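You operate a simulated robot arm through the tools that you are given. There is no shell and no other tool. Be economical: measure what you need, move in short steps, check, and stop when the job is done.

You are at the controls of a simulated two-armed robot. One attempt, no reset.

JOB
Take the lid off the north junction box and lay it down on the top of the tall zone bench.

Only the result counts: the job must be done as asked and must still hold three seconds after the hand-in. Knocking over, shifting, dropping, spilling or breaking anything else fails it. Lids that push on must go on centred and level and be pressed home; caps that screw on are set level and turned clockwise until they are tight.

ROBOT AND FRAMES
Two 7-joint arms with two-finger grippers on one trunk, on a base that drives. Base frame: it is fixed to the floor where the robot stands at the start and does not move with it; the origin is under the middle of the robot, x ahead of it, y to its left, z up; the surface under the hand at the start is at about z = 0.95. Readings come in m, degrees, newtons and seconds.
The left shoulder is at the start at [0.064, 0.216, 1.169], the right one opposite. With the tool pointing down near the work surface each hand reaches from about 0.24 to 0.8 m from the robot's upright axis, wherever it stands, measured 20 degrees to its own side. Payload 3.18 kg a hand.
The tool frame of a hand sits at the grasp point between the pads (the TCP): z along the fingers, y along the line on which they close. The tips reach 0.03 m beyond it. The gripper opens to 0.144 m. The gripper's body begins 0.103 m behind the TCP.
Orientation is told as [roll, pitch, yaw] about the base's x, y, z axes, in that order, counted from this pose: with the fingers straight down and closing along the base's y, the tool's x points along the base's -x, its y along +y and its z along -z.

CONTROLS
- The arms move only by the tool jog_arm. It takes "left_steps", "right_steps" or both (then of equal length, played together; a hand with none holds still); each is a list of rows, each a list of 7 numbers: the shift along the tool's x, y, z in m, then the turn, a rotation vector about the tool's x, y, z in rad, then the opening, from 0 (shut) to 1 (fully open). In form: [[dx, dy, dz, ax, ay, az, gripper], ...]. A call has 1 to 20 rows; each row shifts and turns the commanded pose from where the row before left it, along the tool's axes as they then stand. Rows are played at 5 a second. More than 0.05 m and 8.6 degrees between two rows, or a gripper value outside its range, and nothing of the call is played. A pose out of reach is approached as far as the arm can. The call stops where the force on the tool passes 40 N (or 10 N more than at its start, if that is more) or the arm is blocked; 0.2 s more then pass. Each finger halts on what it meets, pressing with about 32 N; the grip force reading is that of the motor and also rises with nothing between the fingers. The clock runs only during rows and for 0.2 s after the last one: add rows that do not move to give the fingers time. The reply holds the time, the measured pose of the TCP, the force on the tool along the base axes, the opening and the grip force, in the units named above and with some noise, with the torque about the TCP (base axes, N m) and any sound that the robot's microphone picked up, and new pictures: "views" is both (left out), scene, wrist or none (wrist: the cameras of the hands that moved).
- Cameras (640 x 400 px; columns grow to the right, rows downward): "scene" is now at [0.1384, 0.0401, 1.3903]; the picture's right is [0.50, -0.87, 0.00], its down [-0.37, -0.21, -0.90] and it looks along [0.78, 0.45, -0.43] (base axes); focal length 254 px, centre (320, 200). "left" rides on the left gripper at [0.076, -0.016, -0.143] in its tool frame; the picture's right is [0.21, 0.98, 0.00], its down [-0.84, 0.18, -0.51] and it looks along [-0.50, 0.11, 0.86] (tool axes); focal length 218 px, centre (320, 200). "right" rides on the right gripper at [0.076, 0.016, -0.143] in its tool frame; the picture's right is [-0.21, 0.98, 0.00], its down [-0.84, -0.18, -0.51] and it looks along [-0.50, -0.11, 0.86] (tool axes); focal length 218 px, centre (320, 200). There is no depth. A picture from a camera that has moved, and an enlarged one, comes with that camera's place and axes in the base frame and with its lens. The place of the scene camera against the robot may be out by one fixed shift of up to 0.025 m in any direction.
- raise_lower(by): slides the trunk up (or, below 0, down) by that many m; the arms and the scene camera ride with it, the base frame stays. It gives what a move gives, with no picture.
- steer(legs): drives the robot by 1 to 6 legs, each [ahead, left, turn to the left] in m, m and degrees, along the robot's own axes; the way and the turn of a leg run together, so that a leg with both is an arc; at most 1.5 m and 180 degrees a leg. The arms and the cameras ride along, it lands a little off, and it stops where it bumps. It gives what a move gives, and a new picture of the scene camera.
- turn_head(pan, tilt): turns the head with the scene camera to pan (to the left, within 80 degrees either way) and tilt (down, from -29 to 69), counted from straight ahead of the robot. It gives what a move gives, and a new picture of the scene camera.
- enlarge(camera, box): a new picture of the part [left, top, right, bottom] of that camera's present view, enlarged. No time passes.
- close_job(): hands the job in; it is judged then, once.

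Go step by step. Nothing tells you exact positions but the pictures and the camera data: compare them with the known pose of the tool, close in by small moves and look again before you grip or let go. The budget is 120 turns and 260 pictures, counting those below and the enlarged ones. Unless the task says otherwise, let go and move clear before handing in, and close with one line.

The tools are called after "Request:" as name(argument=value, ...) on one line, values as JSON. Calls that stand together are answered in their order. jog_arm: Moves the arms, as the interface text tells. Its arguments: {"type":"object","properties":{"left_steps":{"type":"array"},"right_steps":{"type":"array"},"views":{"type":"string","enum":["both","scene","wrist","none"]}},"required":[]} The other tools are called the same way: raise_lower (by) slides the trunk up or down; steer (legs) drives the base; turn_head (pan, tilt) turns the head that bears the scene camera; enlarge (camera, box) takes an enlarged picture of a part of a camera's view; close_job () hands the job in.

At the start:

```text
time_s: 0.0
left_tcp_pos: [0.2344, 0.2499, 1.2617]
left_ee_rot: [-0.1, 0.0, -0.1]
left_ft_force: [0.6, 0.3, 0.8]
left_torque: [0.01, 0.02, -0.05]
left_finger_gap: 0.1439
left_grasp_force: 0.1
right_tcp_pos: [0.417, -0.0384, 1.2179]
right_ee_rot: [0.1, 0.2, -0.1]
right_ft_force: [-0.3, 0.2, -0.6]
right_torque: [0.02, 0.01, -0.02]
right_finger_gap: 0.144
right_grasp_force: 0.0
trunk travel left (down, up): [-0.25, 0.119]
robot x, y, heading: [-0.0016, -0.0011, 0.0]
head pan, tilt: [30.1, 25.2]
```

scene: 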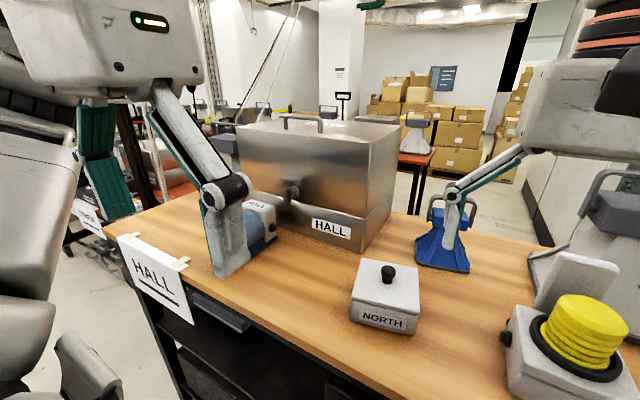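
right: 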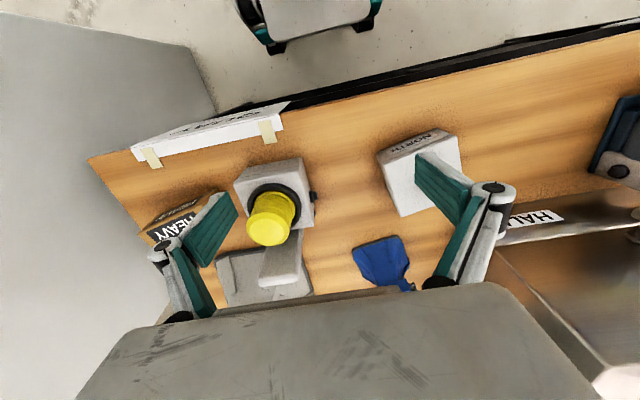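
left: 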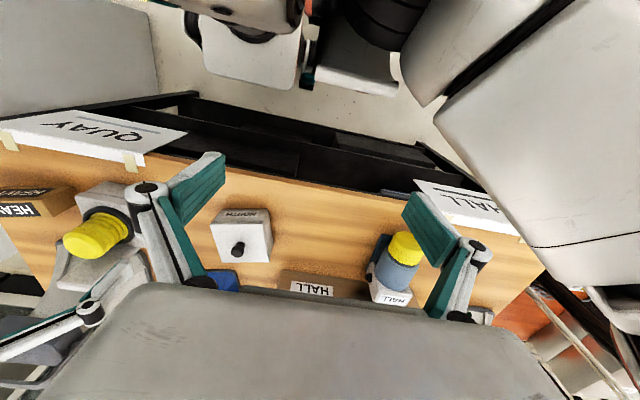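

I see the NORTH box on the bench in front, with signs reading HALL, QUAY and HEAVY. I need to read these signs and look around for the "tall" zone bench.

Request:
enlarge(camera="scene", box=[60, 180, 440, 400])

Request:
turn_head(pan=-30, tilt=25)

Request:
turn_head(pan=75, tilt=25)

Request:
turn_head(pan=-75, tilt=25)

```text
1.68 times, centred on (250, 290) of scene
camera zoom: at [0.1384, 0.0401, 1.3903], right [0.5, -0.87, 0.0], down [-0.37, -0.21, -0.9], along [0.78, 0.45, -0.43], focal length 428 px, centre (438, 48)
```

zoom: 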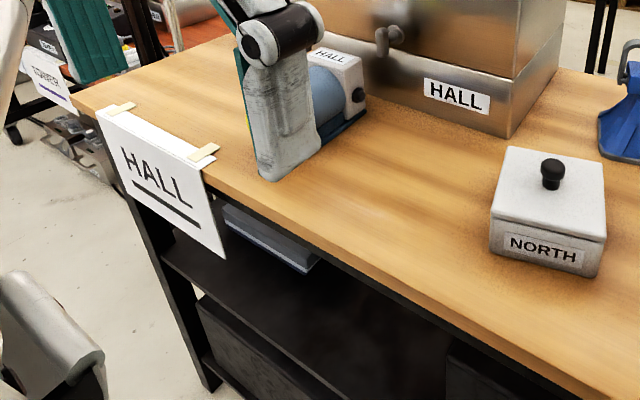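

```text
time_s: 1.3
left_tcp_pos: [0.2328, 0.2491, 1.2615]
left_ee_rot: [-0.1, 0.0, -0.1]
left_ft_force: [0.5, 0.1, 0.7]
left_torque: [0.04, -0.01, 0.0]
left_finger_gap: 0.1438
left_grasp_force: 0.1
right_tcp_pos: [0.4172, -0.0384, 1.2183]
right_ee_rot: [-0.1, 0.2, -0.1]
right_ft_force: [0.7, 0.1, -0.4]
right_torque: [0.01, 0.03, -0.01]
right_finger_gap: 0.1437
right_grasp_force: 0.0
trunk travel left (down, up): [-0.25, 0.119]
robot x, y, heading: [-0.0002, -0.0011, -0.1]
head pan, tilt: [-30.0, 25.0]
camera scene: at [0.1386, -0.052, 1.3907], right [-0.5, -0.87, 0.0], down [-0.37, 0.21, -0.91], along [0.79, -0.45, -0.42], focal length 254 px, centre (320, 200)
```

scene: 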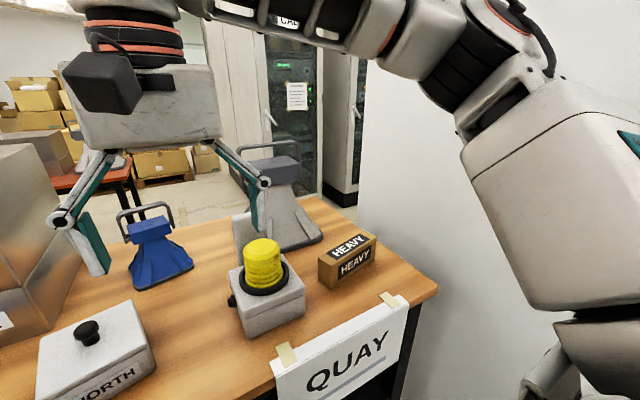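

```text
time_s: 3.1
left_tcp_pos: [0.2338, 0.2499, 1.2619]
left_ee_rot: [-0.2, 0.0, -0.1]
left_ft_force: [-0.3, -1.1, 0.4]
left_torque: [0.03, 0.02, 0.02]
left_finger_gap: 0.144
left_grasp_force: 0.1
right_tcp_pos: [0.4173, -0.0385, 1.2188]
right_ee_rot: [-0.1, 0.1, 0.0]
right_ft_force: [-0.3, 0.7, 0.7]
right_torque: [0.0, -0.03, -0.01]
right_finger_gap: 0.1442
right_grasp_force: 0.1
trunk travel left (down, up): [-0.25, 0.119]
robot x, y, heading: [-0.0011, 0.0021, -0.1]
head pan, tilt: [75.0, 25.0]
camera scene: at [0.0827, 0.083, 1.3907], right [0.97, -0.26, 0.0], down [-0.11, -0.41, -0.91], along [0.24, 0.88, -0.42], focal length 254 px, centre (320, 200)
```

scene: 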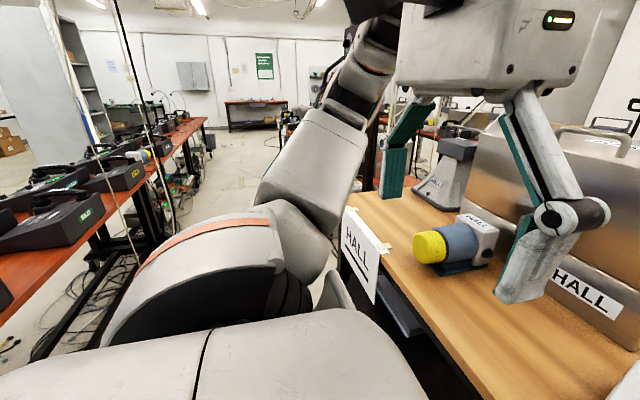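

```text
time_s: 5.5
left_tcp_pos: [0.2341, 0.2504, 1.2618]
left_ee_rot: [-0.1, 0.0, 0.0]
left_ft_force: [0.3, -0.5, 0.7]
left_torque: [-0.01, 0.02, -0.03]
left_finger_gap: 0.1441
left_grasp_force: 0.0
right_tcp_pos: [0.4167, -0.039, 1.2181]
right_ee_rot: [0.0, 0.1, 0.1]
right_ft_force: [-0.6, 0.4, 0.8]
right_torque: [0.0, 0.01, 0.0]
right_finger_gap: 0.144
right_grasp_force: 0.2
trunk travel left (down, up): [-0.25, 0.119]
robot x, y, heading: [0.0003, 0.0016, 0.2]
head pan, tilt: [-75.0, 25.0]
camera scene: at [0.0827, -0.095, 1.3907], right [-0.97, -0.26, 0.0], down [-0.11, 0.41, -0.91], along [0.23, -0.88, -0.42], focal length 254 px, centre (320, 200)
```

scene: 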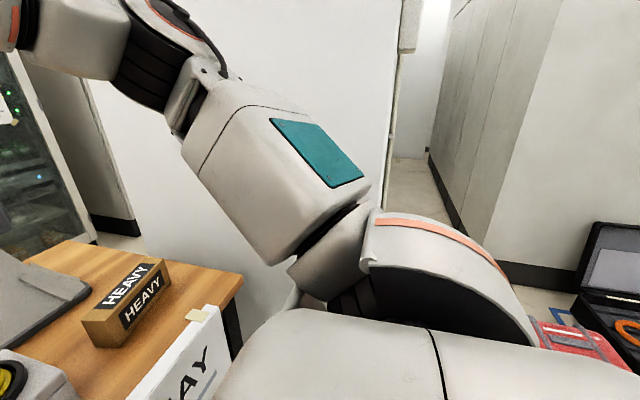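

There is another sign on a bench to the left, unread so far. I'll look there.

Request:
turn_head(pan=42, tilt=15)

Request:
enlarge(camera="scene", box=[0, 60, 320, 260])

Request:
turn_head(pan=58, tilt=12)

Request:
enlarge(camera="scene", box=[160, 60, 480, 260])

```text
time_s: 7.4
left_tcp_pos: [0.2338, 0.2499, 1.2624]
left_ee_rot: [-0.1, -0.1, 0.0]
left_ft_force: [0.3, -0.3, 0.2]
left_torque: [-0.03, -0.05, 0.04]
left_finger_gap: 0.1439
left_grasp_force: 0.0
right_tcp_pos: [0.4173, -0.0381, 1.2175]
right_ee_rot: [0.0, 0.1, -0.1]
right_ft_force: [0.0, -0.6, -0.1]
right_torque: [-0.02, 0.01, -0.01]
right_finger_gap: 0.1439
right_grasp_force: 0.1
trunk travel left (down, up): [-0.25, 0.119]
robot x, y, heading: [-0.0006, -0.0019, 0.1]
head pan, tilt: [42.0, 15.0]
camera scene: at [0.1282, 0.0565, 1.4069], right [0.67, -0.74, 0.0], down [-0.19, -0.17, -0.97], along [0.72, 0.65, -0.26], focal length 254 px, centre (320, 200)
```

scene: 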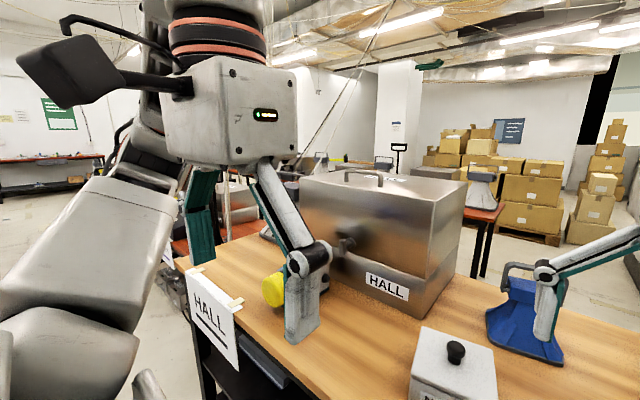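

```text
2.00 times, centred on (160, 160) of scene
camera zoom: at [0.1282, 0.0565, 1.4069], right [0.67, -0.74, 0.0], down [-0.19, -0.17, -0.97], along [0.72, 0.65, -0.26], focal length 508 px, centre (640, 280)
```

zoom: 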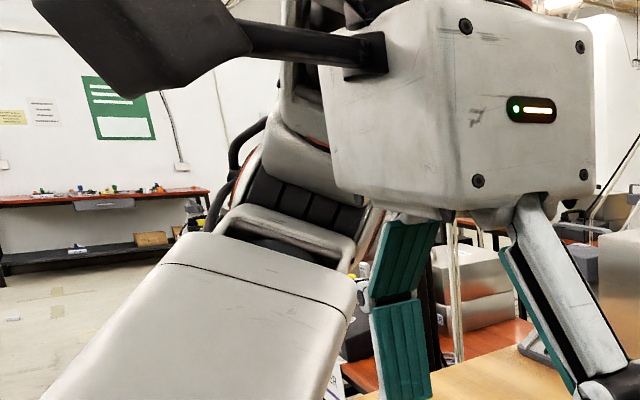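

```text
time_s: 8.2
left_tcp_pos: [0.2346, 0.2501, 1.2608]
left_ee_rot: [-0.2, 0.0, 0.0]
left_ft_force: [0.5, -0.2, -0.4]
left_torque: [-0.01, 0.0, 0.0]
left_finger_gap: 0.1443
left_grasp_force: 0.0
right_tcp_pos: [0.4173, -0.0381, 1.2177]
right_ee_rot: [0.0, 0.1, 0.0]
right_ft_force: [-0.5, -0.3, 0.3]
right_torque: [0.02, -0.01, 0.03]
right_finger_gap: 0.144
right_grasp_force: 0.1
trunk travel left (down, up): [-0.25, 0.119]
robot x, y, heading: [-0.0038, -0.0023, 0.1]
head pan, tilt: [58.0, 12.0]
camera scene: at [0.1082, 0.073, 1.4118], right [0.85, -0.53, 0.0], down [-0.11, -0.18, -0.98], along [0.52, 0.83, -0.21], focal length 254 px, centre (320, 200)
```

scene: 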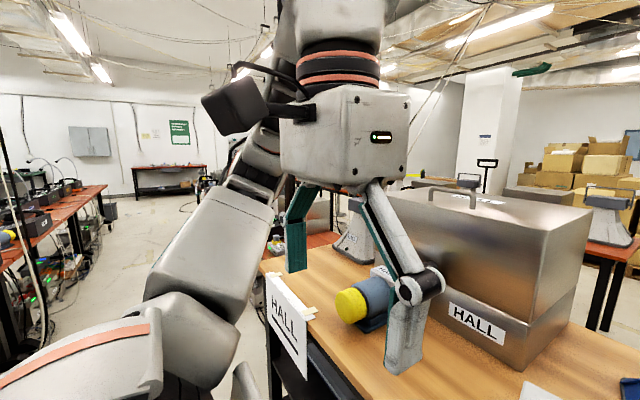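

```text
2.00 times, centred on (320, 160) of scene
camera zoom: at [0.1082, 0.073, 1.4118], right [0.85, -0.53, 0.0], down [-0.11, -0.18, -0.98], along [0.52, 0.83, -0.21], focal length 508 px, centre (320, 280)
```

zoom: 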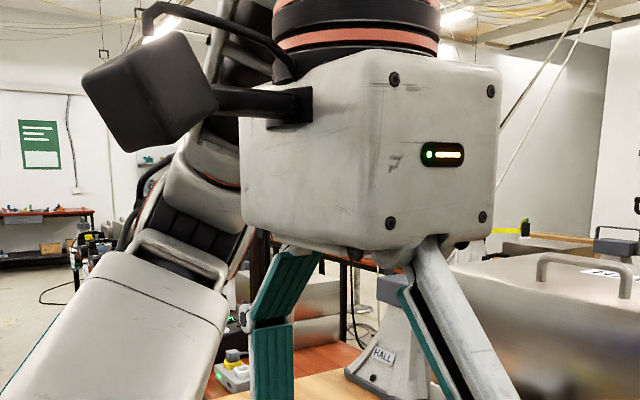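

I need a wider view to find the other benches and their signs. I'll back away from this bench and look around.

Request:
steer(legs=[[-0.4, 0, 0]])

Request:
turn_head(pan=35, tilt=20)

Request:
turn_head(pan=80, tilt=20)

Request:
turn_head(pan=-80, tilt=30)

```text
time_s: 10.8
left_tcp_pos: [-0.1598, 0.2487, 1.2623]
left_ee_rot: [-0.1, 0.0, -0.3]
left_ft_force: [0.5, -0.2, 0.6]
left_torque: [0.02, 0.02, -0.01]
left_finger_gap: 0.1439
left_grasp_force: 0.0
right_tcp_pos: [0.0211, -0.0403, 1.2172]
right_ee_rot: [0.1, 0.1, -0.2]
right_ft_force: [0.0, -0.7, -0.7]
right_torque: [0.05, 0.04, -0.01]
right_finger_gap: 0.144
right_grasp_force: 0.0
trunk travel left (down, up): [-0.25, 0.119]
robot x, y, heading: [-0.3981, -0.0007, -0.3]
head pan, tilt: [58.0, 12.0]
stopped in leg 1: the robot was blocked; the commanded pose is now the measured one
camera scene: at [-0.2869, 0.0722, 1.4118], right [0.85, -0.53, 0.0], down [-0.11, -0.18, -0.98], along [0.52, 0.83, -0.21], focal length 254 px, centre (320, 200)
```

scene: 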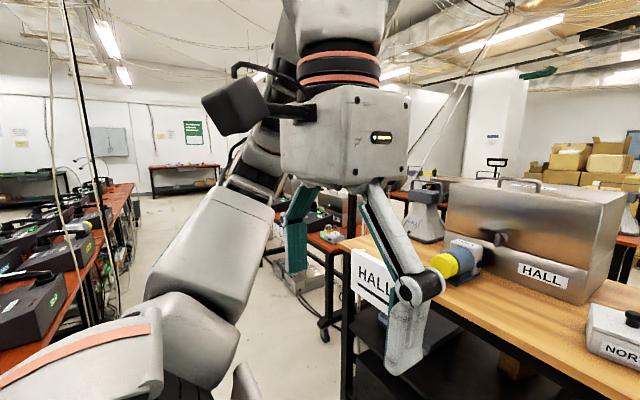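

```text
time_s: 11.7
left_tcp_pos: [-0.1607, 0.2489, 1.2625]
left_ee_rot: [0.0, 0.0, -0.3]
left_ft_force: [0.3, -0.1, 0.7]
left_torque: [-0.02, -0.02, 0.01]
left_finger_gap: 0.1439
left_grasp_force: 0.0
right_tcp_pos: [0.0209, -0.0403, 1.2184]
right_ee_rot: [0.1, 0.1, -0.2]
right_ft_force: [0.3, 0.7, -0.2]
right_torque: [0.01, 0.0, -0.02]
right_finger_gap: 0.1441
right_grasp_force: 0.0
trunk travel left (down, up): [-0.25, 0.119]
robot x, y, heading: [-0.3967, -0.0031, -0.3]
head pan, tilt: [35.0, 20.0]
camera scene: at [-0.2606, 0.0468, 1.3988], right [0.57, -0.82, 0.0], down [-0.28, -0.2, -0.94], along [0.77, 0.54, -0.34], focal length 254 px, centre (320, 200)
```

scene: 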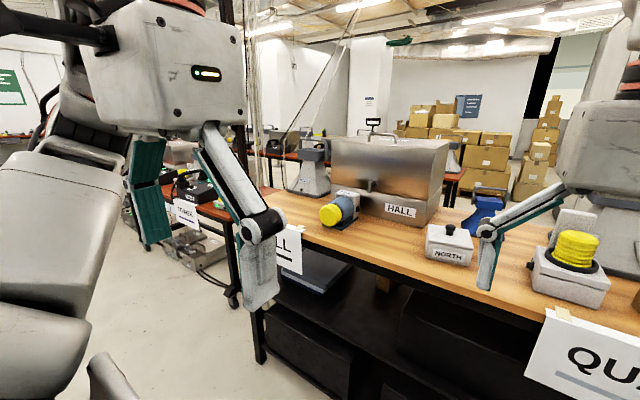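

```text
time_s: 12.8
left_tcp_pos: [-0.1603, 0.249, 1.2625]
left_ee_rot: [0.0, 0.0, -0.2]
left_ft_force: [0.3, 0.5, -0.6]
left_torque: [0.02, -0.01, 0.0]
left_finger_gap: 0.144
left_grasp_force: 0.0
right_tcp_pos: [0.0212, -0.0415, 1.2186]
right_ee_rot: [0.0, 0.2, -0.2]
right_ft_force: [0.4, 0.6, 0.0]
right_torque: [0.0, -0.01, 0.0]
right_finger_gap: 0.1439
right_grasp_force: 0.0
trunk travel left (down, up): [-0.25, 0.119]
robot x, y, heading: [-0.3996, 0.0014, -0.0]
head pan, tilt: [80.0, 20.0]
camera scene: at [-0.3205, 0.0853, 1.3987], right [0.98, -0.18, 0.0], down [-0.06, -0.34, -0.94], along [0.17, 0.92, -0.34], focal length 254 px, centre (320, 200)
```

scene: 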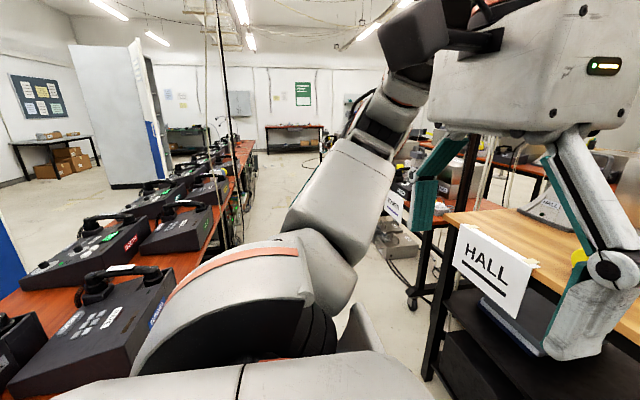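

```text
time_s: 15.3
left_tcp_pos: [-0.161, 0.2497, 1.2628]
left_ee_rot: [0.0, 0.1, -0.2]
left_ft_force: [-1.0, 0.4, -1.0]
left_torque: [0.01, 0.02, 0.04]
left_finger_gap: 0.1441
left_grasp_force: 0.1
right_tcp_pos: [0.02, -0.04, 1.2182]
right_ee_rot: [0.0, 0.1, -0.2]
right_ft_force: [-1.1, -0.8, 0.0]
right_torque: [-0.01, 0.02, 0.01]
right_finger_gap: 0.1442
right_grasp_force: 0.0
trunk travel left (down, up): [-0.25, 0.119]
robot x, y, heading: [-0.3957, 0.001, -0.2]
head pan, tilt: [-80.0, 30.0]
camera scene: at [-0.3217, -0.0954, 1.3827], right [-0.99, -0.17, 0.0], down [-0.09, 0.49, -0.87], along [0.15, -0.85, -0.5], focal length 254 px, centre (320, 200)
```

scene: 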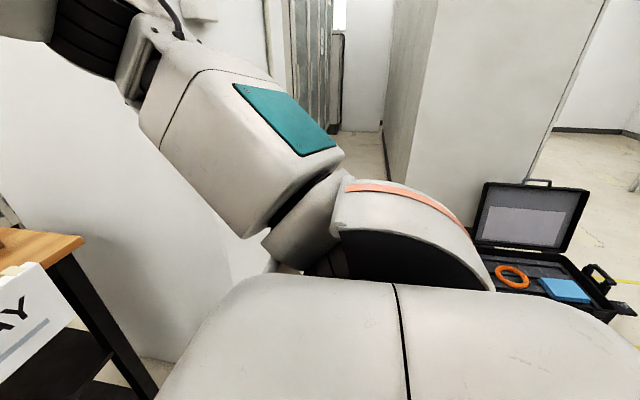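

A third sign, perhaps "TOWER", is on a bench beyond the gap. I'll zoom in on it and on the benches behind.

Request:
turn_head(pan=35, tilt=25)

Request:
enlarge(camera="scene", box=[110, 110, 270, 210])

Request:
enlarge(camera="scene", box=[260, 60, 580, 260])

```text
time_s: 17.2
left_tcp_pos: [-0.1604, 0.2486, 1.2609]
left_ee_rot: [0.1, 0.0, -0.3]
left_ft_force: [1.0, -0.6, 0.1]
left_torque: [0.02, -0.01, 0.01]
left_finger_gap: 0.1436
left_grasp_force: 0.1
right_tcp_pos: [0.02, -0.0401, 1.2176]
right_ee_rot: [0.0, 0.0, -0.2]
right_ft_force: [0.0, 1.1, 1.1]
right_torque: [0.0, 0.0, -0.01]
right_finger_gap: 0.144
right_grasp_force: 0.0
trunk travel left (down, up): [-0.25, 0.119]
robot x, y, heading: [-0.3978, -0.0038, -0.1]
head pan, tilt: [35.0, 25.0]
camera scene: at [-0.2614, 0.0462, 1.3907], right [0.57, -0.82, 0.0], down [-0.35, -0.24, -0.91], along [0.74, 0.52, -0.42], focal length 254 px, centre (320, 200)
```

scene: 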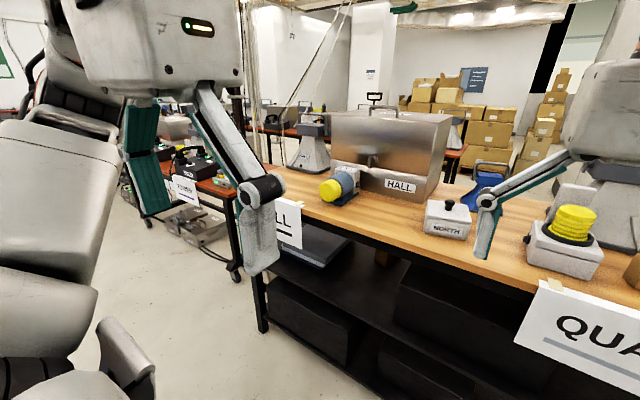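

```text
4.00 times, centred on (190, 160) of scene
camera zoom: at [-0.2614, 0.0462, 1.3907], right [0.57, -0.82, 0.0], down [-0.35, -0.24, -0.91], along [0.74, 0.52, -0.42], focal length 1016 px, centre (840, 360)
```

zoom: 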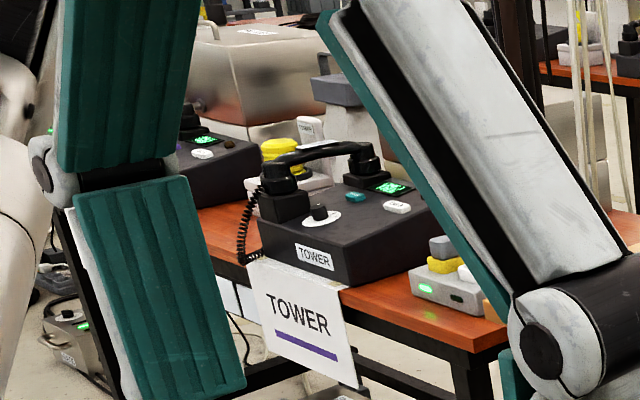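

```text
2.00 times, centred on (420, 160) of scene
camera zoom: at [-0.2614, 0.0462, 1.3907], right [0.57, -0.82, 0.0], down [-0.35, -0.24, -0.91], along [0.74, 0.52, -0.42], focal length 508 px, centre (120, 280)
```

zoom: 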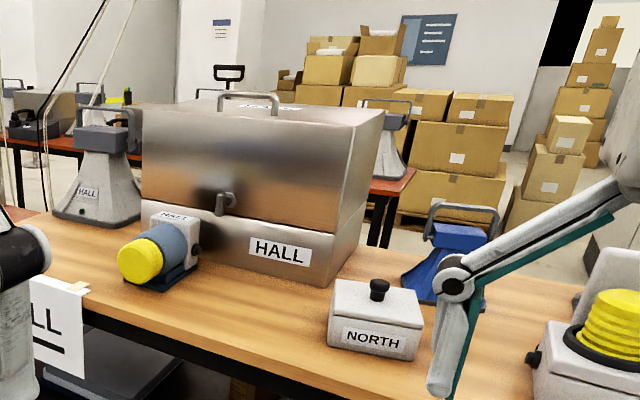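

The TOWER bench is lower (about 0.65–0.7 m by my estimate) than the wooden bench. Before I settle on which bench is the tall one, I'll turn the robot and look at the rest of the room.

Request:
steer(legs=[[0.08, 0, 0], [0, 0, 40]])

Request:
turn_head(pan=-5, tilt=18)

Request:
turn_head(pan=80, tilt=18)

```text
time_s: 20.1
left_tcp_pos: [-0.2964, 0.3422, 1.2625]
left_ee_rot: [0.0, 0.0, 39.8]
left_ft_force: [-0.7, 0.7, 0.1]
left_torque: [0.02, -0.03, -0.01]
left_finger_gap: 0.144
left_grasp_force: 0.1
right_tcp_pos: [0.0293, 0.2373, 1.2177]
right_ee_rot: [0.1, 0.1, 39.8]
right_ft_force: [0.5, -0.4, -0.2]
right_torque: [-0.03, -0.01, -0.01]
right_finger_gap: 0.144
right_grasp_force: 0.2
trunk travel left (down, up): [-0.25, 0.119]
robot x, y, heading: [-0.315, -0.001, 39.7]
head pan, tilt: [35.0, 25.0]
camera scene: at [-0.2469, 0.1223, 1.3906], right [0.97, -0.26, 0.0], down [-0.11, -0.41, -0.91], along [0.24, 0.87, -0.42], focal length 254 px, centre (320, 200)
```

scene: 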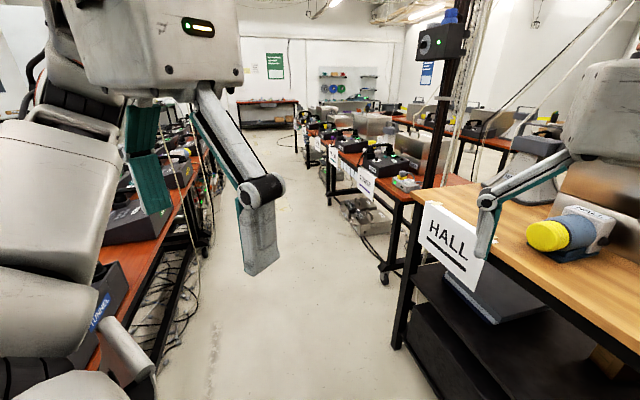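

```text
time_s: 21.2
left_tcp_pos: [-0.2959, 0.3429, 1.2621]
left_ee_rot: [0.0, 0.0, 39.8]
left_ft_force: [0.1, -0.9, -0.1]
left_torque: [0.02, 0.01, 0.02]
left_finger_gap: 0.1439
left_grasp_force: 0.0
right_tcp_pos: [0.0302, 0.2362, 1.2185]
right_ee_rot: [0.0, 0.1, 39.8]
right_ft_force: [0.7, 0.3, 0.0]
right_torque: [0.0, -0.04, 0.0]
right_finger_gap: 0.1439
right_grasp_force: 0.0
trunk travel left (down, up): [-0.25, 0.119]
robot x, y, heading: [-0.3137, -0.0029, 39.9]
head pan, tilt: [-5.0, 18.0]
camera scene: at [-0.1942, 0.0865, 1.402], right [0.57, -0.82, 0.0], down [-0.25, -0.18, -0.95], along [0.78, 0.54, -0.31], focal length 254 px, centre (320, 200)
```

scene: 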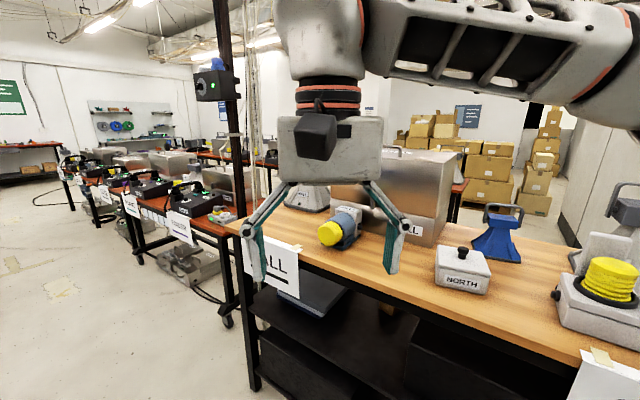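

```text
time_s: 22.8
left_tcp_pos: [-0.2958, 0.3414, 1.2623]
left_ee_rot: [0.0, 0.0, 39.8]
left_ft_force: [-0.8, 1.0, 0.3]
left_torque: [0.01, 0.03, 0.02]
left_finger_gap: 0.1438
left_grasp_force: 0.0
right_tcp_pos: [0.0299, 0.2377, 1.219]
right_ee_rot: [0.0, 0.0, 39.8]
right_ft_force: [-0.1, -0.9, 0.1]
right_torque: [0.01, 0.0, 0.0]
right_finger_gap: 0.1439
right_grasp_force: 0.0
trunk travel left (down, up): [-0.25, 0.119]
robot x, y, heading: [-0.3094, -0.0012, 40.0]
head pan, tilt: [80.0, 18.0]
camera scene: at [-0.3171, 0.1142, 1.402], right [0.87, 0.5, 0.0], down [0.15, -0.27, -0.95], along [-0.47, 0.83, -0.31], focal length 254 px, centre (320, 200)
```

scene: 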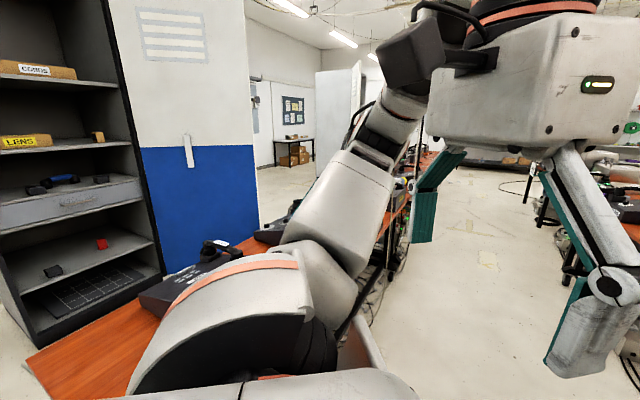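

Red zone benches run off to the left, and the wooden bench is clearly taller. I'll check the heights and signs of the others.

Request:
turn_head(pan=20, tilt=18)

Request:
enlarge(camera="scene", box=[240, 80, 560, 280])

Request:
enlarge(camera="scene", box=[200, 100, 360, 200])

```text
time_s: 24.1
left_tcp_pos: [-0.2961, 0.3427, 1.2621]
left_ee_rot: [0.0, -0.1, 39.7]
left_ft_force: [-0.4, -0.3, -0.5]
left_torque: [-0.04, -0.01, 0.01]
left_finger_gap: 0.144
left_grasp_force: 0.0
right_tcp_pos: [0.0293, 0.2373, 1.2176]
right_ee_rot: [-0.1, 0.1, 39.7]
right_ft_force: [0.4, 0.8, -0.7]
right_torque: [0.03, -0.02, 0.0]
right_finger_gap: 0.144
right_grasp_force: 0.0
trunk travel left (down, up): [-0.25, 0.119]
robot x, y, heading: [-0.3168, -0.0011, 39.6]
head pan, tilt: [20.0, 18.0]
camera scene: at [-0.224, 0.1139, 1.402], right [0.86, -0.5, 0.0], down [-0.16, -0.27, -0.95], along [0.48, 0.82, -0.31], focal length 254 px, centre (320, 200)
```

scene: 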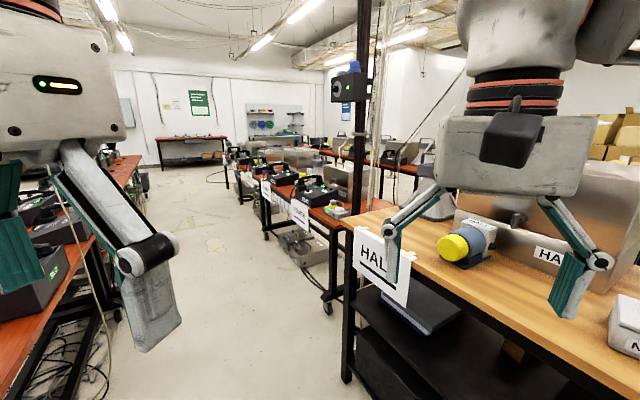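

```text
2.00 times, centred on (400, 180) of scene
camera zoom: at [-0.224, 0.1139, 1.402], right [0.86, -0.5, 0.0], down [-0.16, -0.27, -0.95], along [0.48, 0.82, -0.31], focal length 508 px, centre (160, 240)
```

zoom: 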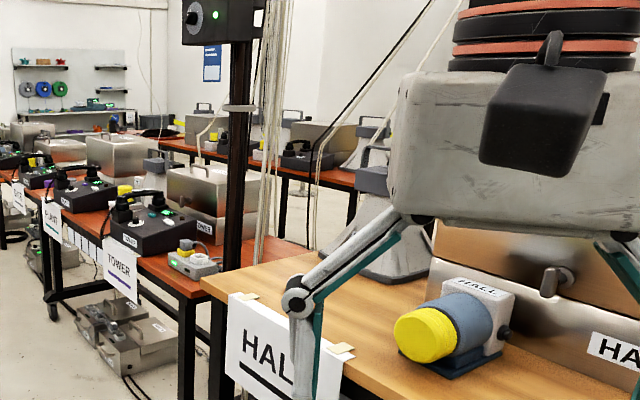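

```text
4.00 times, centred on (280, 150) of scene
camera zoom: at [-0.224, 0.1139, 1.402], right [0.86, -0.5, 0.0], down [-0.16, -0.27, -0.95], along [0.48, 0.82, -0.31], focal length 1016 px, centre (480, 400)
```

zoom: 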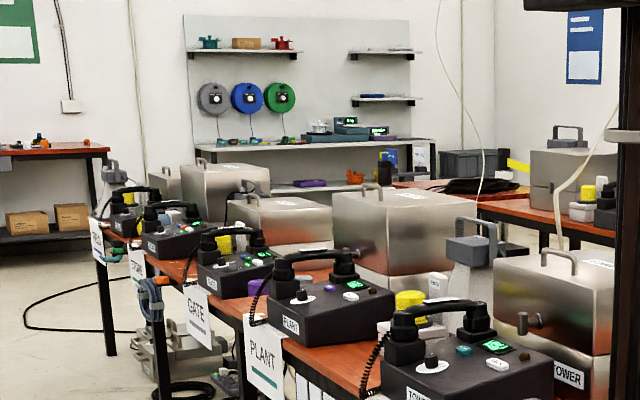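

The wooden bench carrying the HALL and QUAY signs is the only tall zone bench; the other zone benches are low and red. I'll drive back and look closely at the NORTH box and the free space left of it.

Request:
steer(legs=[[0, 0, -39.8], [0.31, 0, 0]])

Request:
turn_head(pan=15, tilt=45)

Request:
jog_arm(left_steps=[[0, 0, 0, 0, 0, 0, 1]], right_steps=[[0, 0, 0, 0, 0, 0, 1]], views="wrist")

```text
time_s: 28.1
left_tcp_pos: [0.2288, 0.2516, 1.2611]
left_ee_rot: [0.1, 0.1, 0.3]
left_ft_force: [0.4, 0.3, 1.2]
left_torque: [0.02, 0.03, 0.01]
left_finger_gap: 0.1438
left_grasp_force: 0.0
right_tcp_pos: [0.4135, -0.0352, 1.2179]
right_ee_rot: [-0.1, 0.0, 0.3]
right_ft_force: [-0.2, -0.2, -0.6]
right_torque: [0.01, 0.05, -0.01]
right_finger_gap: 0.1441
right_grasp_force: 0.1
trunk travel left (down, up): [-0.25, 0.119]
robot x, y, heading: [-0.0028, 0.0006, 0.4]
head pan, tilt: [20.0, 18.0]
camera scene: at [0.1419, 0.0278, 1.402], right [0.35, -0.94, 0.0], down [-0.29, -0.11, -0.95], along [0.89, 0.33, -0.31], focal length 254 px, centre (320, 200)
```

scene: 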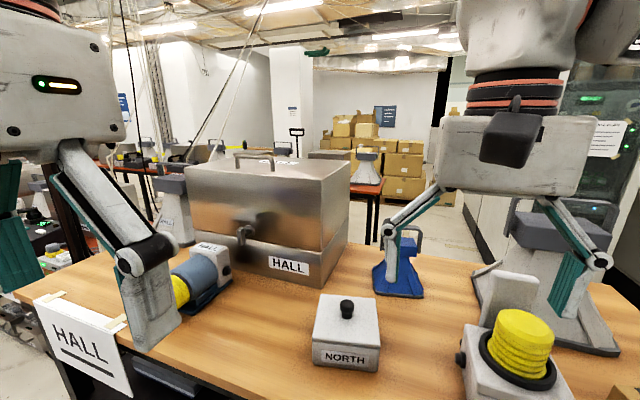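

```text
time_s: 29.0
left_tcp_pos: [0.2276, 0.251, 1.2633]
left_ee_rot: [0.0, 0.0, 0.4]
left_ft_force: [-0.7, 0.2, 0.7]
left_torque: [-0.01, 0.03, -0.01]
left_finger_gap: 0.1439
left_grasp_force: 0.1
right_tcp_pos: [0.4112, -0.0354, 1.2178]
right_ee_rot: [0.0, 0.0, 0.3]
right_ft_force: [0.7, 0.5, -1.2]
right_torque: [-0.01, 0.04, 0.01]
right_finger_gap: 0.1444
right_grasp_force: 0.1
trunk travel left (down, up): [-0.25, 0.119]
robot x, y, heading: [-0.0078, 0.0024, 0.3]
head pan, tilt: [15.0, 45.0]
camera scene: at [0.1323, 0.0169, 1.3601], right [0.26, -0.96, 0.0], down [-0.68, -0.19, -0.71], along [0.68, 0.19, -0.71], focal length 254 px, centre (320, 200)
```

scene: 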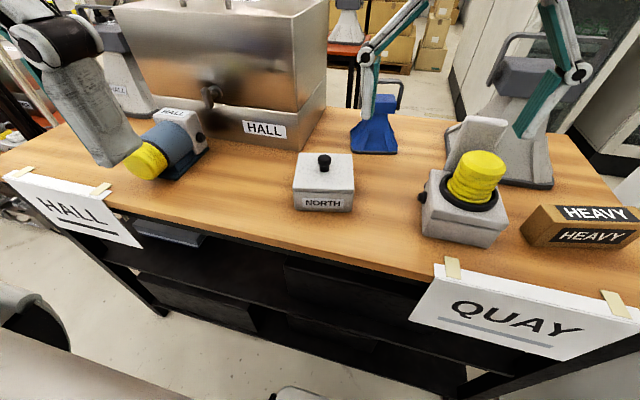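

```text
time_s: 29.4
left_tcp_pos: [0.2274, 0.2527, 1.2624]
left_ee_rot: [0.1, 0.0, 0.2]
left_ft_force: [0.0, -0.6, -1.7]
left_torque: [0.02, 0.01, 0.03]
left_finger_gap: 0.1442
left_grasp_force: 0.1
right_tcp_pos: [0.4115, -0.0342, 1.2192]
right_ee_rot: [-0.1, 0.1, 0.3]
right_ft_force: [0.8, -0.8, -0.1]
right_torque: [0.02, 0.01, 0.0]
right_finger_gap: 0.1439
right_grasp_force: 0.0
trunk travel left (down, up): [-0.25, 0.119]
robot x, y, heading: [-0.0038, 0.0025, 0.2]
head pan, tilt: [15.0, 45.0]
camera right: at [0.336, -0.0188, 1.3597], right [0.2, 0.98, 0.0], down [0.84, -0.18, 0.51], along [0.5, -0.1, -0.86], focal length 218 px, centre (320, 200)
camera left: at [0.1517, 0.2369, 1.4043], right [-0.21, 0.98, 0.0], down [0.84, 0.19, 0.51], along [0.5, 0.11, -0.86], focal length 218 px, centre (320, 200)
```

right: 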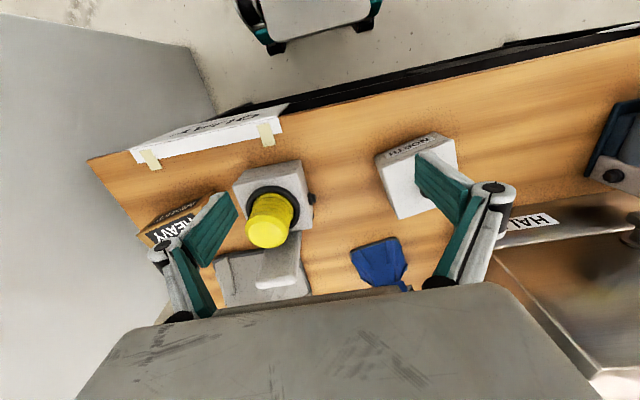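
left: 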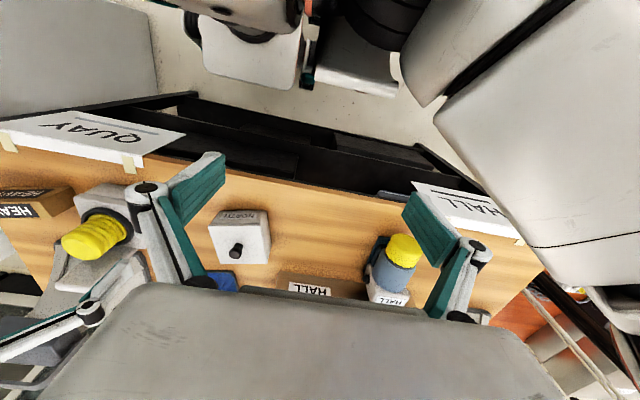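

The knob is at about (0.55, 0.125, 1.03) and the left arm can take it. I'll bring the left hand above it and pull the right hand out of the way.

Request:
jog_arm(left_steps=[[-0.03, 0, 0, 0, 0, 0, 1], [-0.035, -0.01, 0, 0, 0, 0, 1], [-0.04, -0.018, 0.005, 0, 0, 0, 1], [-0.04, -0.02, 0.005, 0, 0, 0, 1], [-0.04, -0.02, 0.01, 0, 0, 0, 1], [-0.04, -0.02, 0.01, 0, 0, 0, 1], [-0.04, -0.02, 0.01, 0, 0, 0, 1], [-0.035, -0.02, 0.01, 0, 0, 0, 1]], right_steps=[[0.01, -0.03, 0, 0, 0, 0, 1], [0.02, -0.03, 0, 0, 0, 0, 1], [0.02, -0.03, 0, 0, 0, 0, 1], [0.02, -0.03, 0, 0, 0, 0, 1], [0.02, -0.03, 0, 0, 0, 0, 1], [0.02, -0.02, 0, 0, 0, 0, 1], [0, 0, 0, 0, 0, 0, 1], [0, 0, 0, 0, 0, 0, 1]])

Request:
enlarge(camera="scene", box=[240, 100, 400, 220])

```text
time_s: 31.2
left_tcp_pos: [0.529, 0.1259, 1.2104]
left_ee_rot: [0.0, -0.1, 0.3]
left_ft_force: [-0.9, -0.2, 0.5]
left_torque: [0.03, 0.01, 0.01]
left_finger_gap: 0.144
left_grasp_force: 0.0
right_tcp_pos: [0.3025, -0.2079, 1.2186]
right_ee_rot: [0.1, 0.2, 0.3]
right_ft_force: [0.2, -0.4, -0.5]
right_torque: [0.04, 0.05, 0.0]
right_finger_gap: 0.144
right_grasp_force: 0.1
trunk travel left (down, up): [-0.25, 0.119]
robot x, y, heading: [-0.0061, -0.0016, 0.1]
head pan, tilt: [15.0, 45.0]
camera scene: at [0.133, 0.0156, 1.3599], right [0.26, -0.96, 0.0], down [-0.68, -0.19, -0.71], along [0.68, 0.19, -0.71], focal length 254 px, centre (320, 200)
camera right: at [0.227, -0.1912, 1.3596], right [0.2, 0.98, 0.0], down [0.84, -0.18, 0.51], along [0.5, -0.1, -0.86], focal length 218 px, centre (320, 200)
camera left: at [0.4539, 0.1096, 1.3529], right [-0.21, 0.98, 0.0], down [0.84, 0.18, 0.51], along [0.49, 0.11, -0.86], focal length 218 px, centre (320, 200)
```

scene: 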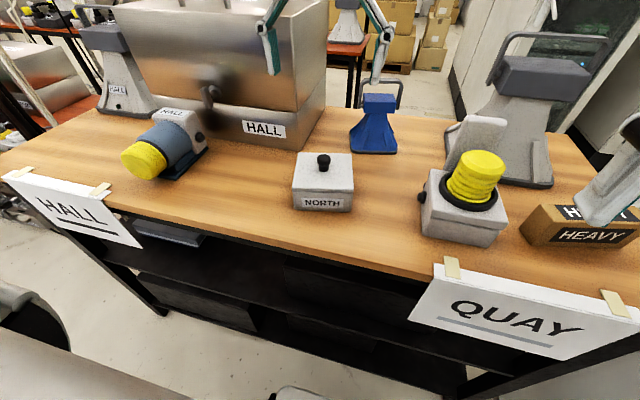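
right: 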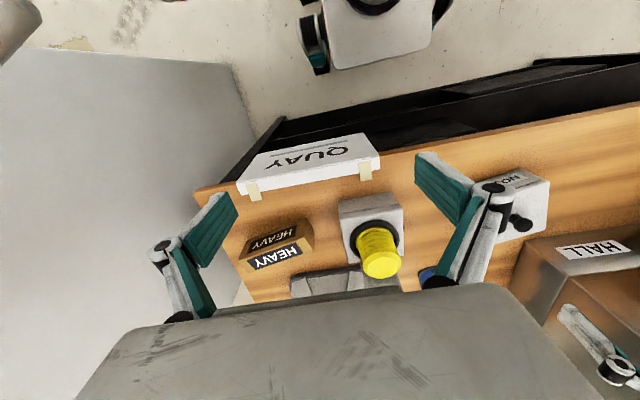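
left: 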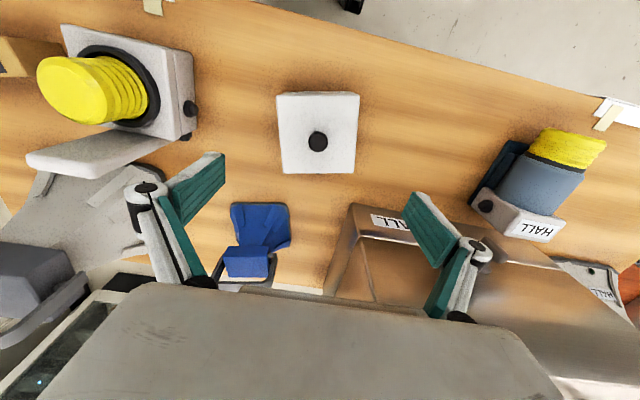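

```text
3.33 times, centred on (320, 160) of scene
camera zoom: at [0.133, 0.0156, 1.3599], right [0.26, -0.96, 0.0], down [-0.68, -0.19, -0.71], along [0.68, 0.19, -0.71], focal length 847 px, centre (320, 333)
```

zoom: 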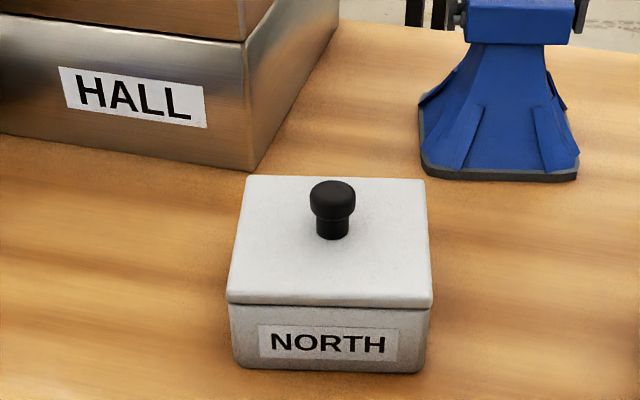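

The wrist camera refines the knob to (0.542, 0.127, about 1.03). I'll move down over it and check before closing.

Request:
jog_arm(left_steps=[[-0.012, 0.001, 0.03, 0, 0, 0, 0.7], [0, 0, 0.03, 0, 0, 0, 0.5], [0, 0, 0.03, 0, 0, 0, 0.5], [0, 0, 0.02, 0, 0, 0, 0.5], [0, 0, 0, 0, 0, 0, 0.5]])

Request:
enlarge(camera="scene", box=[240, 90, 400, 210])

```text
time_s: 32.4
left_tcp_pos: [0.5409, 0.1258, 1.1014]
left_ee_rot: [0.0, 0.1, 0.3]
left_ft_force: [-0.4, -0.1, -0.2]
left_torque: [0.01, -0.01, 0.07]
left_finger_gap: 0.0723
left_grasp_force: 0.1
right_tcp_pos: [0.3032, -0.2053, 1.218]
right_ee_rot: [0.0, 0.1, 0.3]
right_ft_force: [-0.1, -0.2, -0.7]
right_torque: [0.0, -0.01, 0.01]
right_finger_gap: 0.1438
right_grasp_force: 0.1
trunk travel left (down, up): [-0.25, 0.119]
robot x, y, heading: [-0.0064, 0.0019, 0.2]
head pan, tilt: [15.0, 45.0]
camera scene: at [0.1321, 0.0168, 1.3601], right [0.26, -0.96, 0.0], down [-0.68, -0.19, -0.71], along [0.68, 0.19, -0.71], focal length 254 px, centre (320, 200)
camera left: at [0.4645, 0.1115, 1.2439], right [-0.21, 0.98, 0.0], down [0.84, 0.19, 0.51], along [0.5, 0.11, -0.86], focal length 218 px, centre (320, 200)
```

scene: 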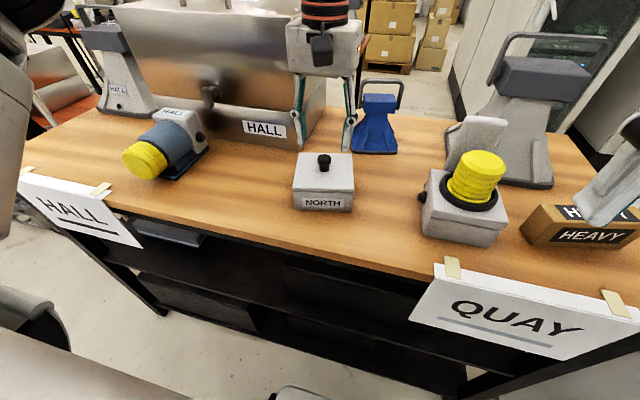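
left: 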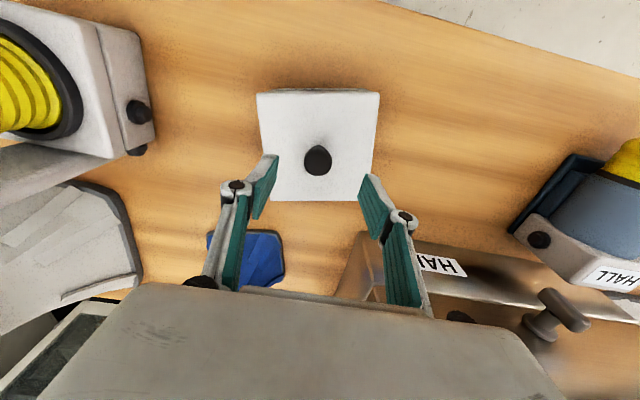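

```text
3.33 times, centred on (320, 150) of scene
camera zoom: at [0.1321, 0.0168, 1.3601], right [0.26, -0.96, 0.0], down [-0.68, -0.19, -0.71], along [0.68, 0.19, -0.71], focal length 847 px, centre (320, 367)
```

zoom: 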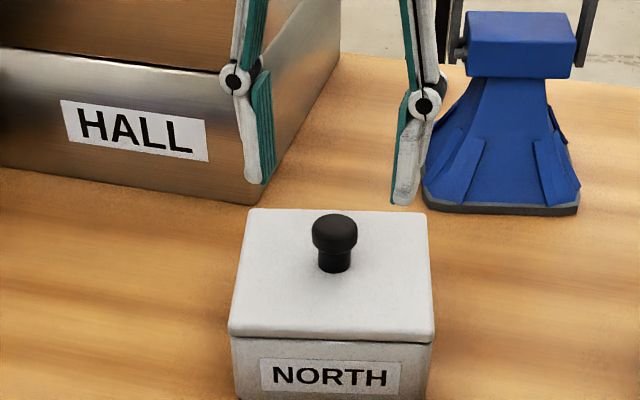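

The hand is centred over the knob. I'll go lower and check how the fingertips stand against the lid.

Request:
jog_arm(left_steps=[[0, 0, 0.02, 0, 0, 0, 0.5], [0, 0, 0.02, 0, 0, 0, 0.5], [0, 0, 0, 0, 0, 0, 0.5]])

Request:
enlarge(camera="scene", box=[240, 90, 400, 210])

```text
time_s: 33.2
left_tcp_pos: [0.5422, 0.1267, 1.0618]
left_ee_rot: [0.0, 0.0, 0.4]
left_ft_force: [0.1, 0.0, 0.6]
left_torque: [-0.02, -0.01, -0.01]
left_finger_gap: 0.0721
left_grasp_force: 0.1
right_tcp_pos: [0.3029, -0.2067, 1.2196]
right_ee_rot: [0.0, 0.0, 0.3]
right_ft_force: [0.2, -0.3, 0.1]
right_torque: [-0.03, 0.01, -0.01]
right_finger_gap: 0.1442
right_grasp_force: 0.1
trunk travel left (down, up): [-0.25, 0.119]
robot x, y, heading: [-0.0056, -0.0001, 0.3]
head pan, tilt: [15.0, 45.0]
camera scene: at [0.1321, 0.0168, 1.3601], right [0.26, -0.96, 0.0], down [-0.68, -0.19, -0.71], along [0.68, 0.19, -0.71], focal length 254 px, centre (320, 200)
camera left: at [0.4646, 0.1115, 1.2038], right [-0.21, 0.98, 0.0], down [0.84, 0.19, 0.51], along [0.5, 0.11, -0.86], focal length 218 px, centre (320, 200)
```

scene: 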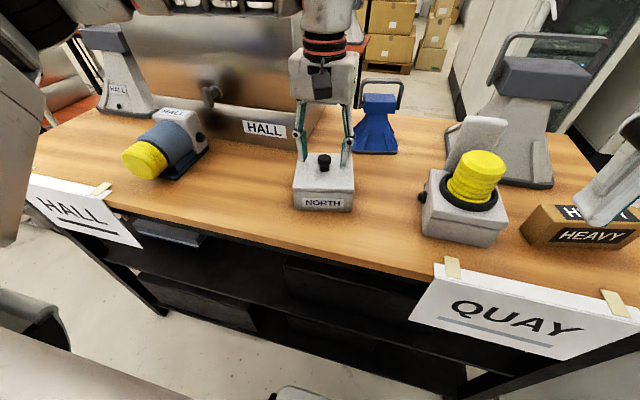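
left: 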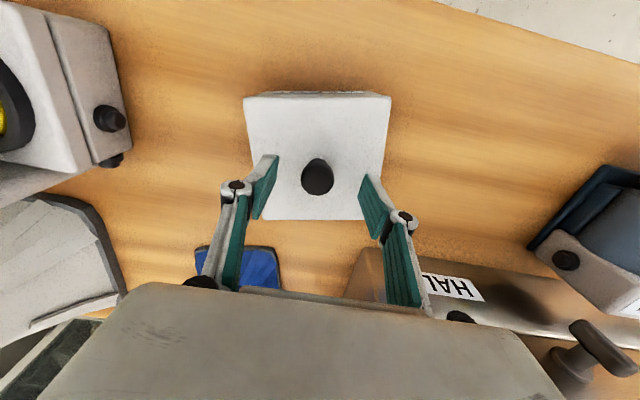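

```text
3.33 times, centred on (320, 150) of scene
camera zoom: at [0.1321, 0.0168, 1.3601], right [0.26, -0.96, 0.0], down [-0.68, -0.19, -0.71], along [0.68, 0.19, -0.71], focal length 847 px, centre (320, 367)
```

zoom: 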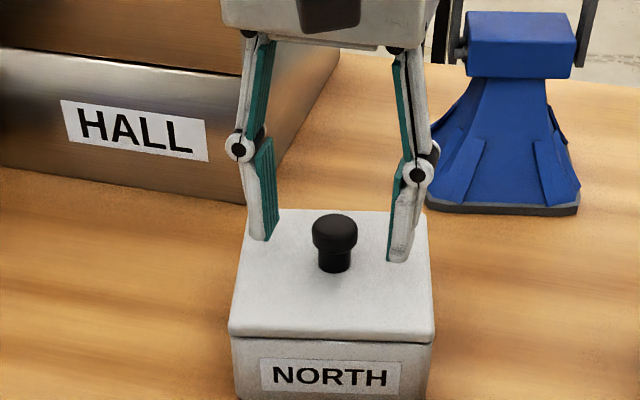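

The fingertips are about 9 mm above the lid and flank the knob head. I'll lower a little more and close.

Request:
jog_arm(left_steps=[[0, 0, 0.004, 0, 0, 0, 0.5], [0, 0, 0, 0, 0, 0, 0.3], [0, 0, 0, 0, 0, 0, 0.1], [0, 0, 0, 0, 0, 0, 0.0], [0, 0, 0, 0, 0, 0, 0.0], [0, 0, 0, 0, 0, 0, 0.0]])

Request:
enlarge(camera="scene", box=[240, 90, 400, 210])

```text
time_s: 34.6
left_tcp_pos: [0.5397, 0.1275, 1.0573]
left_ee_rot: [0.0, 0.0, 0.4]
left_ft_force: [-1.0, 0.4, 0.2]
left_torque: [0.0, 0.01, -0.02]
left_finger_gap: 0.0262
left_grasp_force: 32.1
right_tcp_pos: [0.3027, -0.2069, 1.2188]
right_ee_rot: [0.0, 0.0, 0.4]
right_ft_force: [0.4, 0.4, 0.2]
right_torque: [-0.02, 0.02, -0.02]
right_finger_gap: 0.1441
right_grasp_force: 0.1
trunk travel left (down, up): [-0.25, 0.119]
robot x, y, heading: [-0.003, -0.0, 0.4]
head pan, tilt: [15.0, 45.0]
heard: snap
camera scene: at [0.1323, 0.0169, 1.3601], right [0.26, -0.96, 0.0], down [-0.68, -0.19, -0.71], along [0.68, 0.19, -0.71], focal length 254 px, centre (320, 200)
camera left: at [0.4645, 0.1117, 1.2001], right [-0.21, 0.98, 0.0], down [0.84, 0.19, 0.51], along [0.5, 0.11, -0.86], focal length 218 px, centre (320, 200)
```

scene: 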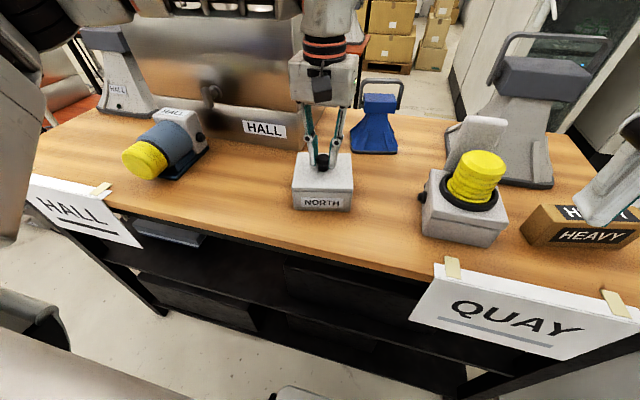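
left: 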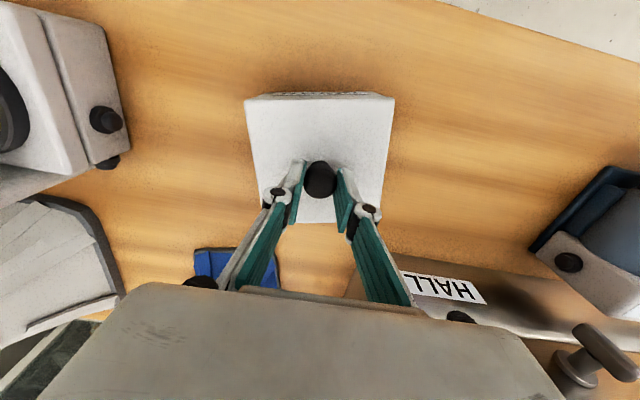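

```text
3.33 times, centred on (320, 150) of scene
camera zoom: at [0.1323, 0.0169, 1.3601], right [0.26, -0.96, 0.0], down [-0.68, -0.19, -0.71], along [0.68, 0.19, -0.71], focal length 847 px, centre (320, 367)
```

zoom: 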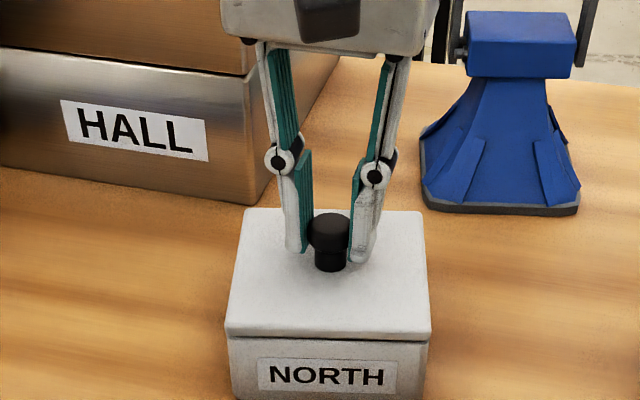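

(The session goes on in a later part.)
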